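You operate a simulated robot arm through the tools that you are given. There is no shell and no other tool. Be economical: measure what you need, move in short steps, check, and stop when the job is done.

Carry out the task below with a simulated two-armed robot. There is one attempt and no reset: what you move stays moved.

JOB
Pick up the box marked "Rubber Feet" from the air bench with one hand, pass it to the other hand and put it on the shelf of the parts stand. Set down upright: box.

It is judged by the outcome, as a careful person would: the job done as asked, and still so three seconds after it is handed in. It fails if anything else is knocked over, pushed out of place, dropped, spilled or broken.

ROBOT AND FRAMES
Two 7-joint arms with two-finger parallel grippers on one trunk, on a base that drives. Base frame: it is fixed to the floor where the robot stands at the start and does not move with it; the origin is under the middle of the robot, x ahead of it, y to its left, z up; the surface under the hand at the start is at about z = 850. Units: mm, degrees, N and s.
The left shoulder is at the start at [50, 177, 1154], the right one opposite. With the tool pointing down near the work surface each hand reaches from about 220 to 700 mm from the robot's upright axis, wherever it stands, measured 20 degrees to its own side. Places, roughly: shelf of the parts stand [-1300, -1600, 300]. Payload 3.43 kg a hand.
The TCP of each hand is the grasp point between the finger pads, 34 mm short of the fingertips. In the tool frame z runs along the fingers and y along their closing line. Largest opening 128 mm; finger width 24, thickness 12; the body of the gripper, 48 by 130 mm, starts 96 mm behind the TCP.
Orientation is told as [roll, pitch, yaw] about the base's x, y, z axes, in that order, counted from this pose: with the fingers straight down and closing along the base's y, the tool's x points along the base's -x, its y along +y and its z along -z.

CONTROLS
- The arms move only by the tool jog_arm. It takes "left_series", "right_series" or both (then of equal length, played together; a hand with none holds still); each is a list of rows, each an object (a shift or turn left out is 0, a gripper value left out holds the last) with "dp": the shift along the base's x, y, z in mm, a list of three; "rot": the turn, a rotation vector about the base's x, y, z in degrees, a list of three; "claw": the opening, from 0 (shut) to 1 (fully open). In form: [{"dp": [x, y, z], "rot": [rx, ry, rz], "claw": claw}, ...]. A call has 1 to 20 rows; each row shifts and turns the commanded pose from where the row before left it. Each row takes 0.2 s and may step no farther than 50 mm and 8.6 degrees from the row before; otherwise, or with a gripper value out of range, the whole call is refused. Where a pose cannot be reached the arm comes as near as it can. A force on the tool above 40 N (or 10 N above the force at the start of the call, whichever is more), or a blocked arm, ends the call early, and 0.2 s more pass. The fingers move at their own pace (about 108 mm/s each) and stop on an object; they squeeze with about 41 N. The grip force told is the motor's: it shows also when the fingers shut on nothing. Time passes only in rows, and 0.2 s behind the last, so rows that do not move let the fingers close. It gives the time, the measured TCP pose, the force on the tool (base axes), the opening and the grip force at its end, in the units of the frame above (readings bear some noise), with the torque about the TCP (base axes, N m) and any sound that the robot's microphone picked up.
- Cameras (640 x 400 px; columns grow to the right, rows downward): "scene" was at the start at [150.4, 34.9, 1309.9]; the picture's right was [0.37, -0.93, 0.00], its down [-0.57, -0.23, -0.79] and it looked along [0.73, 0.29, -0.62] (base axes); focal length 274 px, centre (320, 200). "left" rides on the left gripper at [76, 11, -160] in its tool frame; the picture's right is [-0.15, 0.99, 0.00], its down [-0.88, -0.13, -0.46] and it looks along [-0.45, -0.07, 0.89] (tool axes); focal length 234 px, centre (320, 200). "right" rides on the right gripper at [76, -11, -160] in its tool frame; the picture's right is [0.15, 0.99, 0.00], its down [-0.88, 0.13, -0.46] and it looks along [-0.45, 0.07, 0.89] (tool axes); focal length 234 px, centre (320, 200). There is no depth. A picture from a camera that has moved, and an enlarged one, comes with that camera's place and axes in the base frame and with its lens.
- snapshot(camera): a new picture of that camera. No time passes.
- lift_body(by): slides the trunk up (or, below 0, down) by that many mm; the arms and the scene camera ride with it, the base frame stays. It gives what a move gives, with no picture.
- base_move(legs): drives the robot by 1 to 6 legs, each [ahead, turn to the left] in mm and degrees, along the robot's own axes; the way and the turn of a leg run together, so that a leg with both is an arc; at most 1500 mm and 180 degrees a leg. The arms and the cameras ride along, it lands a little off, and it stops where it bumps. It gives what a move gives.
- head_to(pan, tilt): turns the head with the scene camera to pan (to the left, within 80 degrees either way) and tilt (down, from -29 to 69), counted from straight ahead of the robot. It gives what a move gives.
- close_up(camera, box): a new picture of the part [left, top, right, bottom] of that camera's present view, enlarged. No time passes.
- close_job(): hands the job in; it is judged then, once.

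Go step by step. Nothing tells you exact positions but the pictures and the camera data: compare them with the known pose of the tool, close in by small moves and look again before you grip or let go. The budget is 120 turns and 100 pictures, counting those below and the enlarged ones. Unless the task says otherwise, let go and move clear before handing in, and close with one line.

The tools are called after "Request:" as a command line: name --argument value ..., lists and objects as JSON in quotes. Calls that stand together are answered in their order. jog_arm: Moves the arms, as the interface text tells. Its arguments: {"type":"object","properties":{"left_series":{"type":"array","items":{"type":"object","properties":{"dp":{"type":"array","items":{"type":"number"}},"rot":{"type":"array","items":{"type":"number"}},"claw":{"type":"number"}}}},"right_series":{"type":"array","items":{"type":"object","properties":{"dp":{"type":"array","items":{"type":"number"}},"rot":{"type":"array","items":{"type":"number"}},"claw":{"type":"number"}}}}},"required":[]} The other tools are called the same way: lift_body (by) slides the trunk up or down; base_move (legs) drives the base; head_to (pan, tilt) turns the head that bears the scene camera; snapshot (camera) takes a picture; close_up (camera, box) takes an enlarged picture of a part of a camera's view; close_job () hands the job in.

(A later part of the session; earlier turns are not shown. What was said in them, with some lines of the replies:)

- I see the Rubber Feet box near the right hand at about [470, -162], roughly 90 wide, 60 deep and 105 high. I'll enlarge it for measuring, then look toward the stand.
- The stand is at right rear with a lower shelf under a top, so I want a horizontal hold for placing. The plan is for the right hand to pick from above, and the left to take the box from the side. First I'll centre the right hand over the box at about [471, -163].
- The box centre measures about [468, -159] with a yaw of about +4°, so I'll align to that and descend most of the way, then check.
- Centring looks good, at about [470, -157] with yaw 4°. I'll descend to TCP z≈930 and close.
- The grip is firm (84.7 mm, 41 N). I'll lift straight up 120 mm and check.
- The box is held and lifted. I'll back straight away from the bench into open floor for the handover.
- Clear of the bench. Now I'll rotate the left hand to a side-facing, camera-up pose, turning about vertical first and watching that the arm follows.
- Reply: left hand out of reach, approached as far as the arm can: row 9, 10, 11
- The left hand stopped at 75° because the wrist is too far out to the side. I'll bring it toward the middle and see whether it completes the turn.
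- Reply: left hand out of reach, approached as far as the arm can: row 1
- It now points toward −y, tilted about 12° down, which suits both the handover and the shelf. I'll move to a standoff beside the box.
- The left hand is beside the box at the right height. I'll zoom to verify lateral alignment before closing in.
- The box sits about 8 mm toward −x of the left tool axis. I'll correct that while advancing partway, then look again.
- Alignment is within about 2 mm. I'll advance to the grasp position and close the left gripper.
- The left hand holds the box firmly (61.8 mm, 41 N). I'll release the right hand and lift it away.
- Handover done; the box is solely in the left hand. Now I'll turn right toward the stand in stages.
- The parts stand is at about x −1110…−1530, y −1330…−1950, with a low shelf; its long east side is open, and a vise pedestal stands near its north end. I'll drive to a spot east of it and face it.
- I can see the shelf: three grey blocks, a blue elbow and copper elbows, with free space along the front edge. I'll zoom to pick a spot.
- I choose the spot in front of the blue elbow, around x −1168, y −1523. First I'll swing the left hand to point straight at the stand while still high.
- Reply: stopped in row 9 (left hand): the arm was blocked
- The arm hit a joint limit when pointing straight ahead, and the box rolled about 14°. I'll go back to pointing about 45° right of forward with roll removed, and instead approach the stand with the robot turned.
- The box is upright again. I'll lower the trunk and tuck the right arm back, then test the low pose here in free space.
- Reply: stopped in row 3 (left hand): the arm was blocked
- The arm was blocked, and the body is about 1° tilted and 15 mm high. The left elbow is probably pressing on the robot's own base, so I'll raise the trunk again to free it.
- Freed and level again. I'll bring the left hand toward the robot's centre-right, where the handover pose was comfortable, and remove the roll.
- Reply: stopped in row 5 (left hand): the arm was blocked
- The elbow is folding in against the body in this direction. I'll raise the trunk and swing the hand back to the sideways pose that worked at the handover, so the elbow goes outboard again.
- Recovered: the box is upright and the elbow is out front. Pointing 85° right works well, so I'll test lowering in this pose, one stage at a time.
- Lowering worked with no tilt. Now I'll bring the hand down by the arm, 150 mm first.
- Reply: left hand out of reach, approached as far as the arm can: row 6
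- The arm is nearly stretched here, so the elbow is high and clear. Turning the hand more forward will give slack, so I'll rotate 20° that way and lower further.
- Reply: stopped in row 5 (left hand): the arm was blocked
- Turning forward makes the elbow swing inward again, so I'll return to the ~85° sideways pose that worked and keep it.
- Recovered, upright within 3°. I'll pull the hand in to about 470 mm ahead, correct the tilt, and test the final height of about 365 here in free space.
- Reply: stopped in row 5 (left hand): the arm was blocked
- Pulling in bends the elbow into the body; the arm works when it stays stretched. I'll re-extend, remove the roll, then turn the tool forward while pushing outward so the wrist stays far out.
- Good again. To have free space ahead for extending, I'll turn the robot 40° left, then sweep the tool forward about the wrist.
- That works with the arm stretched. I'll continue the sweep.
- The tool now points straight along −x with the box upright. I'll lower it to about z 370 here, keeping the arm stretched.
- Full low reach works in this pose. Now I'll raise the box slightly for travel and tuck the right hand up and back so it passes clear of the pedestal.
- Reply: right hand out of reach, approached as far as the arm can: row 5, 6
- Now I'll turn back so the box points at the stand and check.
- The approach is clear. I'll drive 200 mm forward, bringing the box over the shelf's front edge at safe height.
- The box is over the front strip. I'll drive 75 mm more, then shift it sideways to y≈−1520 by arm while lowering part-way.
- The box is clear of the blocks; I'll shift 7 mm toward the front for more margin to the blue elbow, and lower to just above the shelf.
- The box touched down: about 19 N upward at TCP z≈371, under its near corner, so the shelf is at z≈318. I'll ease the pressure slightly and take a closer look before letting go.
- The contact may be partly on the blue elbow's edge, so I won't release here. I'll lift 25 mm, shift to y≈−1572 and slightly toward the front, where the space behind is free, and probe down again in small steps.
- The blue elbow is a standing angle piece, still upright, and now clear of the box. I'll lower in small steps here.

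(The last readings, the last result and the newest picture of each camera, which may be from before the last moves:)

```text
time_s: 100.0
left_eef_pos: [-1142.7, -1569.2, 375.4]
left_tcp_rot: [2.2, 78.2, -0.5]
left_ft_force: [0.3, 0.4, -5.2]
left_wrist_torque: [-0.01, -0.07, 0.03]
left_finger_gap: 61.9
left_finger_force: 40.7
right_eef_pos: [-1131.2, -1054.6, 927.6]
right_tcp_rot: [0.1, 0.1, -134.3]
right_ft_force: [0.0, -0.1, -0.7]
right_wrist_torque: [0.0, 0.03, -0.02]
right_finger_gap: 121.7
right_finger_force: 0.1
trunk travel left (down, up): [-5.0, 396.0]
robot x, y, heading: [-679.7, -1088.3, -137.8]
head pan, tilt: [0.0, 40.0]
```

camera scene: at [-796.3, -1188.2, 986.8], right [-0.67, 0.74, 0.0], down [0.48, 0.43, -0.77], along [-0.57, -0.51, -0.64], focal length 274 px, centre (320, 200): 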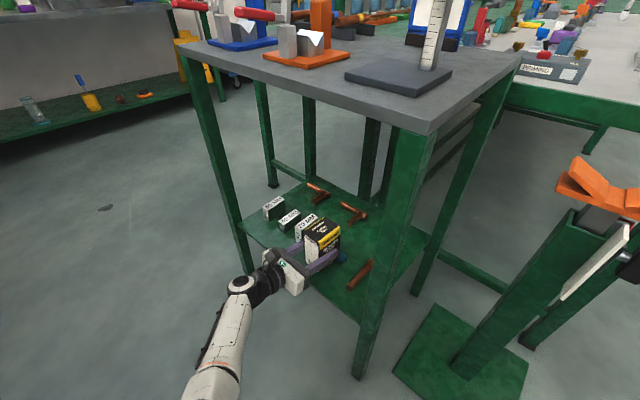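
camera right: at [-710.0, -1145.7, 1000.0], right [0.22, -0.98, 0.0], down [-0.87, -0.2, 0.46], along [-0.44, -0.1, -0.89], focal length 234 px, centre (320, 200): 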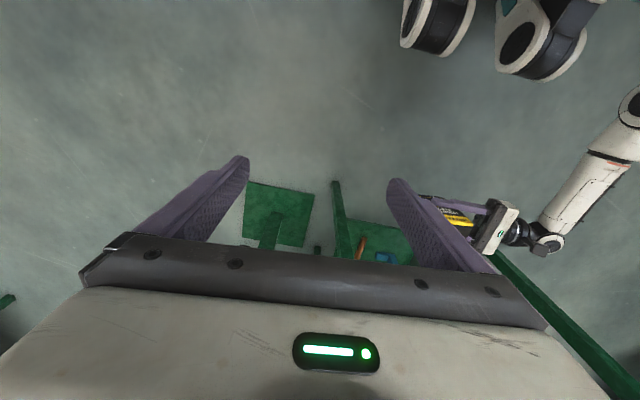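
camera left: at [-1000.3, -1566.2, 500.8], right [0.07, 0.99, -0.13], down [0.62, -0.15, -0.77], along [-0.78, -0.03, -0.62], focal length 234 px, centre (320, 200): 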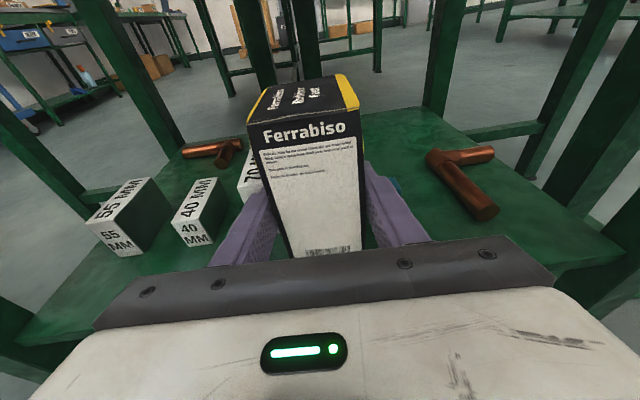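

Request:
jog_arm --left_series '[{"dp": [0, 0, -3]}, {}, {}]'

Request:
snapshot --camera "scene"

```text
time_s: 100.8
left_eef_pos: [-1142.2, -1567.4, 374.6]
left_tcp_rot: [2.5, 78.1, -0.2]
left_ft_force: [-0.7, -0.1, -5.5]
left_wrist_torque: [0.0, -0.07, 0.0]
left_finger_gap: 61.9
left_finger_force: 40.6
left hand out of reach, approached as far as the arm can: row 1
right_eef_pos: [-1132.3, -1053.9, 927.4]
right_tcp_rot: [0.1, 0.0, -134.2]
right_ft_force: [0.4, 0.1, 0.3]
right_wrist_torque: [-0.03, 0.03, 0.03]
right_finger_gap: 121.9
right_finger_force: 0.0
trunk travel left (down, up): [-5.0, 396.0]
robot x, y, heading: [-681.1, -1089.3, -138.0]
head pan, tilt: [0.0, 40.0]
```

```text
39 pictures are left
camera scene: at [-796.3, -1188.2, 986.8], right [-0.67, 0.74, 0.0], down [0.48, 0.43, -0.77], along [-0.57, -0.51, -0.64], focal length 274 px, centre (320, 200)
```

scene: 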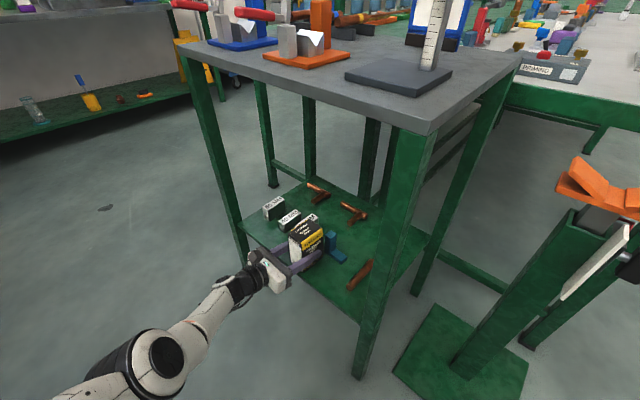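

The arm has simply run out of reach. I'll raise the box, pull it back toward the robot and drive 40 mm closer.

Request:
jog_arm --left_series '[{"dp": [0, 0, 15]}, {"dp": [15, 13, 5]}, {"dp": [15, 13, 0]}, {}]'

Request:
base_move --legs '[[40, 0]]'

Request:
close_up --camera "scene" --box '[220, 180, 400, 300]'

```text
time_s: 102.0
left_eef_pos: [-1122.8, -1555.4, 422.3]
left_tcp_rot: [-10.5, 79.2, -13.0]
left_ft_force: [0.5, -0.1, -5.1]
left_wrist_torque: [0.01, -0.05, -0.03]
left_finger_gap: 61.9
left_finger_force: 41.3
right_eef_pos: [-1130.1, -1048.9, 930.0]
right_tcp_rot: [0.3, -0.5, -134.3]
right_ft_force: [0.0, -0.1, -0.1]
right_wrist_torque: [-0.03, 0.01, -0.01]
right_finger_gap: 121.7
right_finger_force: 0.1
trunk travel left (down, up): [-5.0, 396.0]
robot x, y, heading: [-680.0, -1086.4, -137.9]
head pan, tilt: [0.0, 40.0]
stopped in row 4 (left hand): the arm was blocked; the commanded pose is now the measured one
```

```text
time_s: 102.9
left_eef_pos: [-1151.1, -1582.5, 424.2]
left_tcp_rot: [-11.5, 79.3, -13.8]
left_ft_force: [0.0, -0.9, -6.1]
left_wrist_torque: [0.03, -0.04, 0.02]
left_finger_gap: 61.6
left_finger_force: 41.3
right_eef_pos: [-1159.5, -1074.4, 928.7]
right_tcp_rot: [0.3, -0.6, -134.4]
right_ft_force: [-0.1, 0.3, -0.2]
right_wrist_torque: [-0.01, 0.03, -0.01]
right_finger_gap: 121.4
right_finger_force: 0.0
trunk travel left (down, up): [-5.0, 396.0]
robot x, y, heading: [-710.9, -1113.0, -138.1]
head pan, tilt: [0.0, 40.0]
```

```text
3.33 times, centred on (310, 240) of scene
camera zoom: at [-824.2, -1208.4, 989.1], right [-0.67, 0.74, -0.01], down [0.48, 0.42, -0.77], along [-0.57, -0.52, -0.64], focal length 914 px, centre (353, 67)
```

zoom: 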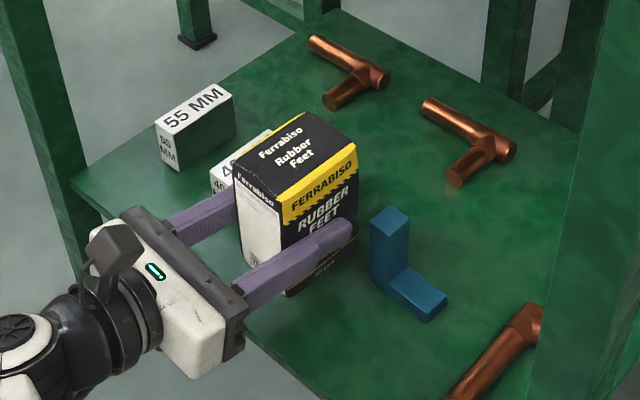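

The elbow is pressing on the base again. Raising the trunk 80 mm will free it and widen the working window; there's ample headroom under the stand top.

Request:
lift_body --by 80

Request:
snapshot --camera "scene"

```text
time_s: 104.1
left_eef_pos: [-1151.9, -1583.6, 497.4]
left_tcp_rot: [-8.7, 79.4, -10.9]
left_ft_force: [0.7, 0.1, -5.0]
left_wrist_torque: [0.01, -0.06, -0.02]
left_finger_gap: 61.8
left_finger_force: 40.9
right_eef_pos: [-1160.2, -1079.7, 1006.3]
right_tcp_rot: [0.0, 0.1, -134.3]
right_ft_force: [-0.2, 1.4, -0.4]
right_wrist_torque: [0.0, 0.02, 0.0]
right_finger_gap: 121.6
right_finger_force: 0.0
trunk travel left (down, up): [-85.0, 316.0]
robot x, y, heading: [-708.7, -1113.8, -138.0]
head pan, tilt: [0.0, 40.0]
```

```text
37 pictures are left
camera scene: at [-825.8, -1214.7, 1066.7], right [-0.67, 0.74, 0.0], down [0.48, 0.43, -0.77], along [-0.57, -0.51, -0.64], focal length 274 px, centre (320, 200)
```

scene: 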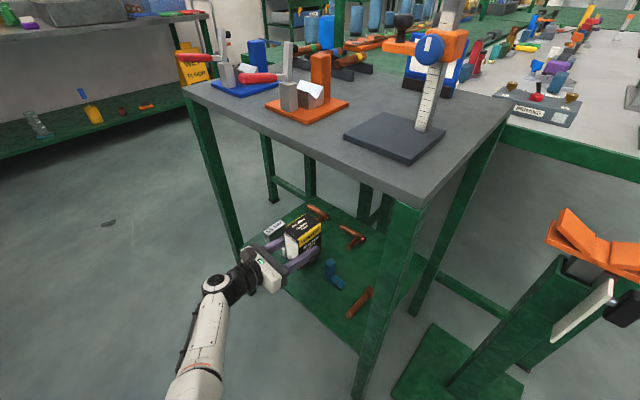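

Freed. I'll correct orientation and descend with the arm to about z 412, moving slightly to x −1142, y −1560; the trunk can do the final lowering.

Request:
jog_arm --left_series '[{"dp": [0, 3, -16], "rot": [1.6, -1.4, 2.3]}, {"dp": [2, 4, -16]}, {"dp": [2, 4, -16]}, {"dp": [3, 4, -16]}, {"dp": [3, 8, -16]}, {}]'

Request:
snapshot --camera "scene"

Request:
close_up --camera "scene" --box '[220, 190, 400, 310]'

```text
time_s: 105.5
left_eef_pos: [-1143.4, -1561.8, 416.7]
left_tcp_rot: [0.1, 78.1, -0.1]
left_ft_force: [-0.1, 0.5, -5.6]
left_wrist_torque: [0.01, -0.05, 0.03]
left_finger_gap: 62.0
left_finger_force: 41.6
right_eef_pos: [-1161.2, -1080.5, 1007.1]
right_tcp_rot: [0.1, 0.0, -134.4]
right_ft_force: [0.0, -0.8, -0.4]
right_wrist_torque: [-0.03, -0.01, 0.02]
right_finger_gap: 121.4
right_finger_force: 0.0
trunk travel left (down, up): [-85.0, 316.0]
robot x, y, heading: [-712.0, -1112.6, -137.8]
head pan, tilt: [0.0, 40.0]
```

```text
36 pictures are left
camera scene: at [-825.7, -1214.7, 1066.9], right [-0.67, 0.74, 0.0], down [0.48, 0.43, -0.77], along [-0.57, -0.51, -0.64], focal length 274 px, centre (320, 200)
```

scene: 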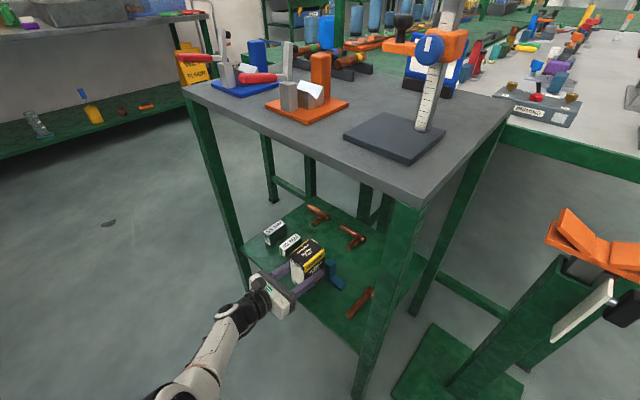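

```text
3.33 times, centred on (310, 250) of scene
camera zoom: at [-825.7, -1214.7, 1066.9], right [-0.67, 0.74, 0.0], down [0.48, 0.43, -0.77], along [-0.57, -0.51, -0.64], focal length 914 px, centre (353, 33)
```

zoom: 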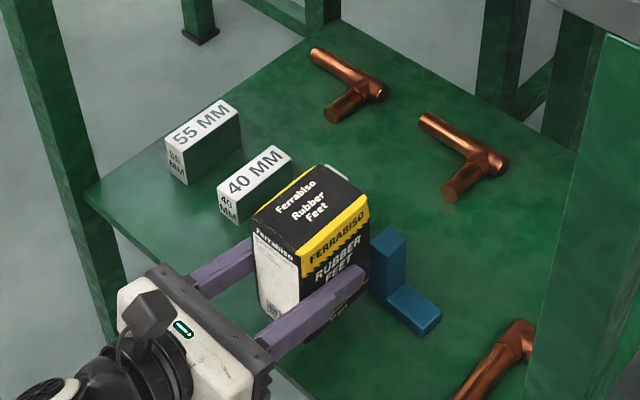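

Orientation is right and the spot is clear of the block and the blue piece. I'll lower with the trunk.

Request:
lift_body --by -38

Request:
lift_body --by -4

Request:
close_up --camera "scene" --box '[220, 190, 400, 310]'

```text
time_s: 106.3
left_eef_pos: [-1143.7, -1560.6, 378.3]
left_tcp_rot: [0.0, 78.1, 0.0]
left_ft_force: [-0.5, -1.1, -5.4]
left_wrist_torque: [-0.01, -0.08, 0.03]
left_finger_gap: 61.6
left_finger_force: 41.1
right_eef_pos: [-1160.1, -1080.7, 969.1]
right_tcp_rot: [0.2, 0.0, -134.3]
right_ft_force: [-0.5, 0.6, 0.2]
right_wrist_torque: [0.05, -0.01, 0.01]
right_finger_gap: 121.5
right_finger_force: 0.1
trunk travel left (down, up): [-47.0, 354.0]
robot x, y, heading: [-711.2, -1112.4, -137.9]
head pan, tilt: [0.0, 40.0]
```

```text
time_s: 106.8
left_eef_pos: [-1143.0, -1561.2, 374.8]
left_tcp_rot: [0.1, 78.1, -0.1]
left_ft_force: [-0.1, 0.3, -4.6]
left_wrist_torque: [0.0, -0.11, 0.0]
left_finger_gap: 61.9
left_finger_force: 40.8
right_eef_pos: [-1161.4, -1080.0, 964.2]
right_tcp_rot: [0.1, 0.1, -134.3]
right_ft_force: [-0.6, -0.7, 0.1]
right_wrist_torque: [-0.01, 0.0, 0.01]
right_finger_gap: 121.6
right_finger_force: 0.1
trunk travel left (down, up): [-43.0, 358.0]
robot x, y, heading: [-711.4, -1116.2, -137.9]
head pan, tilt: [0.0, 40.0]
```

```text
3.33 times, centred on (310, 250) of scene
camera zoom: at [-825.6, -1214.6, 1024.9], right [-0.67, 0.74, 0.0], down [0.48, 0.43, -0.77], along [-0.57, -0.51, -0.64], focal length 914 px, centre (353, 33)
```

zoom: 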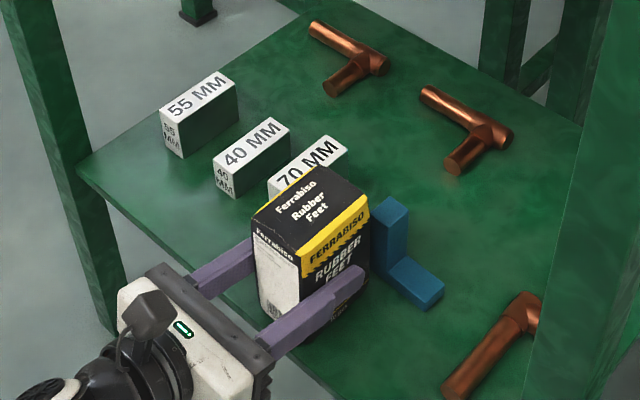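

Request:
lift_body --by -4

Request:
lift_body --by -2

```text
time_s: 107.4
left_eef_pos: [-1143.0, -1562.7, 372.1]
left_tcp_rot: [0.1, 78.1, -0.2]
left_ft_force: [-0.1, 0.5, -3.5]
left_wrist_torque: [0.02, 0.05, 0.0]
left_finger_gap: 61.7
left_finger_force: 41.1
right_eef_pos: [-1160.9, -1079.8, 960.1]
right_tcp_rot: [0.0, 0.0, -134.3]
right_ft_force: [0.5, -0.3, 0.2]
right_wrist_torque: [0.01, 0.03, 0.0]
right_finger_gap: 121.8
right_finger_force: 0.0
trunk travel left (down, up): [-39.0, 362.0]
robot x, y, heading: [-708.1, -1110.8, -138.0]
head pan, tilt: [0.0, 40.0]
```

```text
time_s: 107.9
left_eef_pos: [-1143.1, -1560.8, 371.6]
left_tcp_rot: [0.0, 78.3, -0.2]
left_ft_force: [3.8, 0.3, 5.6]
left_wrist_torque: [0.4, 0.32, -0.14]
left_finger_gap: 61.8
left_finger_force: 41.1
right_eef_pos: [-1160.1, -1078.5, 960.1]
right_tcp_rot: [0.1, -0.1, -134.4]
right_ft_force: [0.1, 0.2, -0.7]
right_wrist_torque: [-0.01, 0.0, 0.01]
right_finger_gap: 121.4
right_finger_force: 0.0
trunk travel left (down, up): [-37.0, 364.0]
robot x, y, heading: [-707.1, -1111.9, -138.3]
head pan, tilt: [0.0, 40.0]
```

Contact occurred at the same height (z≈371.6, about 11 N), confirming the box is on the shelf itself. I'll open the gripper modestly.

Request:
jog_arm --left_series '[{"claw": 0.52}, {"claw": 0.56}, {"claw": 0.6}, {"claw": 0.63}, {}]'

Request:
close_up --camera "scene" --box '[220, 190, 400, 310]'

Request:
snapshot --camera "left"

```text
time_s: 109.1
left_eef_pos: [-1142.3, -1560.8, 369.0]
left_tcp_rot: [-0.1, 78.1, -0.2]
left_ft_force: [0.0, 0.1, -0.4]
left_wrist_torque: [0.03, 0.0, -0.01]
left_finger_gap: 80.5
left_finger_force: 0.1
right_eef_pos: [-1159.9, -1079.3, 959.8]
right_tcp_rot: [0.2, 0.0, -134.3]
right_ft_force: [0.1, 0.7, -0.2]
right_wrist_torque: [0.01, -0.02, -0.01]
right_finger_gap: 121.3
right_finger_force: 0.0
trunk travel left (down, up): [-37.0, 364.0]
robot x, y, heading: [-711.5, -1113.0, -138.0]
head pan, tilt: [0.0, 40.0]
```

```text
3.33 times, centred on (310, 250) of scene
camera zoom: at [-825.4, -1214.3, 1018.9], right [-0.67, 0.74, 0.0], down [0.48, 0.43, -0.77], along [-0.57, -0.51, -0.64], focal length 914 px, centre (353, 33)
```

zoom: 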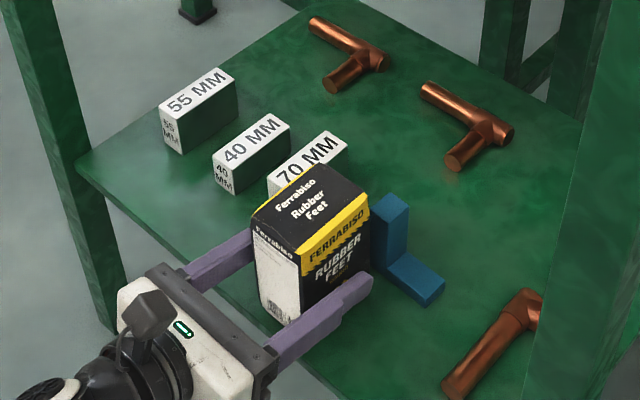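

```text
32 pictures are left
camera left: at [-1001.4, -1550.5, 475.9], right [0.03, 0.99, -0.14], down [0.63, -0.13, -0.77], along [-0.78, -0.06, -0.62], focal length 234 px, centre (320, 200)
```

left: 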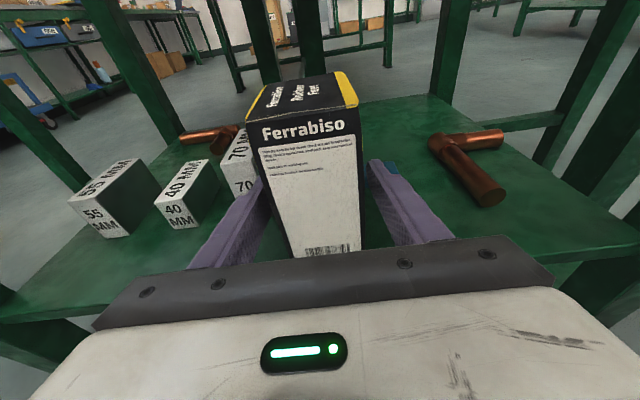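

The box stands free between the fingers. I'll lift the trunk straight up so the fingers rise clear above the box, then back the robot away.

Request:
lift_body --by 140

Request:
snapshot --camera "scene"

Request:
snapshot --camera "left"

```text
time_s: 110.8
left_eef_pos: [-1142.4, -1561.5, 510.1]
left_tcp_rot: [-0.1, 78.0, -0.1]
left_ft_force: [0.4, 0.3, -0.5]
left_wrist_torque: [-0.01, 0.0, -0.02]
left_finger_gap: 80.7
left_finger_force: 0.0
right_eef_pos: [-1160.5, -1079.1, 1100.1]
right_tcp_rot: [0.1, 0.0, -134.3]
right_ft_force: [-0.5, -0.1, 0.5]
right_wrist_torque: [-0.02, -0.01, 0.0]
right_finger_gap: 121.7
right_finger_force: 0.1
trunk travel left (down, up): [-177.0, 224.0]
robot x, y, heading: [-709.6, -1114.7, -138.1]
head pan, tilt: [0.0, 40.0]
```

```text
31 pictures are left
camera scene: at [-825.5, -1214.4, 1158.9], right [-0.67, 0.74, 0.0], down [0.48, 0.43, -0.77], along [-0.57, -0.51, -0.64], focal length 274 px, centre (320, 200)
```

scene: 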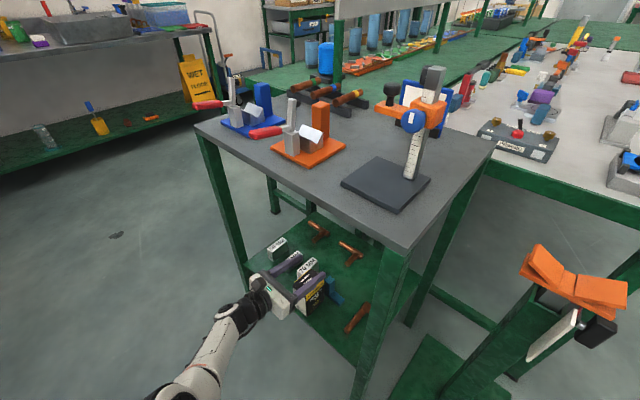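

```text
30 pictures are left
camera left: at [-1001.4, -1550.4, 615.8], right [0.03, 0.99, -0.14], down [0.63, -0.13, -0.77], along [-0.78, -0.06, -0.62], focal length 234 px, centre (320, 200)
```

left: 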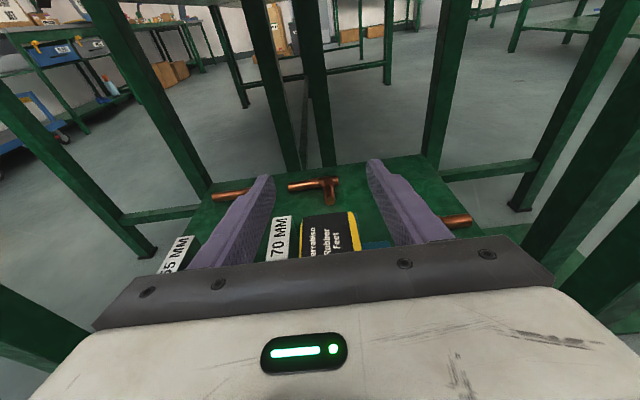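

The fingers are clear above the box. I'll back the robot away and take a final look.

Request:
base_move --legs '[[-300, 0]]'

Request:
snapshot --camera "scene"

Request:
close_up --camera "scene" --box '[210, 130, 430, 290]'

```text
time_s: 112.8
left_eef_pos: [-920.5, -1360.2, 508.3]
left_tcp_rot: [-0.1, 78.1, -0.3]
left_ft_force: [0.9, 0.8, -0.1]
left_wrist_torque: [0.01, 0.01, -0.02]
left_finger_gap: 80.7
left_finger_force: 0.0
right_eef_pos: [-936.6, -879.5, 1099.0]
right_tcp_rot: [0.1, 0.0, -134.4]
right_ft_force: [-0.2, 0.5, -0.2]
right_wrist_torque: [0.0, -0.02, 0.03]
right_finger_gap: 121.7
right_finger_force: 0.0
trunk travel left (down, up): [-177.0, 224.0]
robot x, y, heading: [-484.6, -916.0, -138.0]
head pan, tilt: [0.0, 40.0]
```

```text
29 pictures are left
camera scene: at [-602.8, -1013.6, 1159.0], right [-0.67, 0.74, 0.0], down [0.48, 0.43, -0.77], along [-0.57, -0.51, -0.64], focal length 274 px, centre (320, 200)
```

scene: 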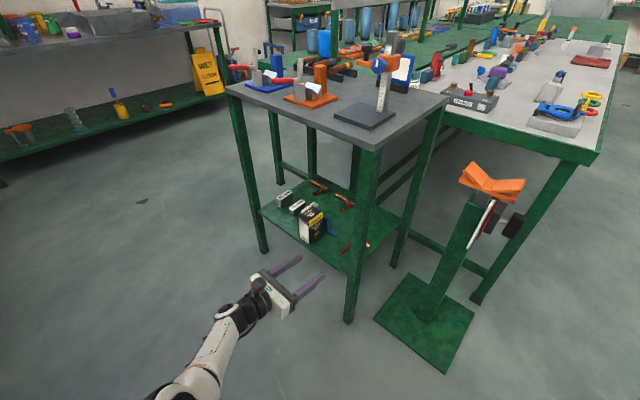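

```text
2.50 times, centred on (320, 210) of scene
camera zoom: at [-602.8, -1013.6, 1159.0], right [-0.67, 0.74, 0.0], down [0.48, 0.43, -0.77], along [-0.57, -0.51, -0.64], focal length 686 px, centre (320, 175)
```

zoom: 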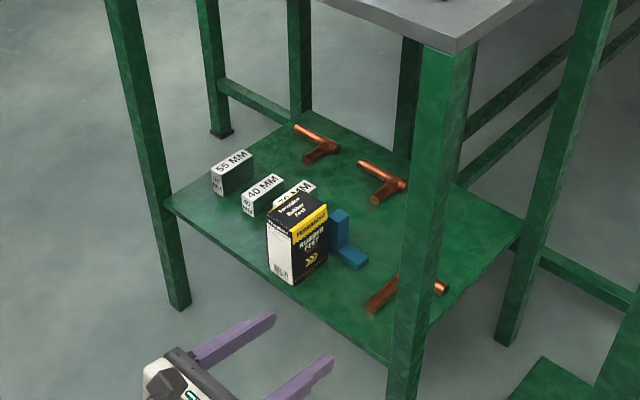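

The box stands upright on the shelf, everything else is in its place, and both hands are clear, so I'm handing in.

Request:
close_job

```text
The job is handed in.
```

The "Rubber Feet" box was picked up with the right hand, passed to the left and set upright on the parts stand's shelf, and nothing else was moved.
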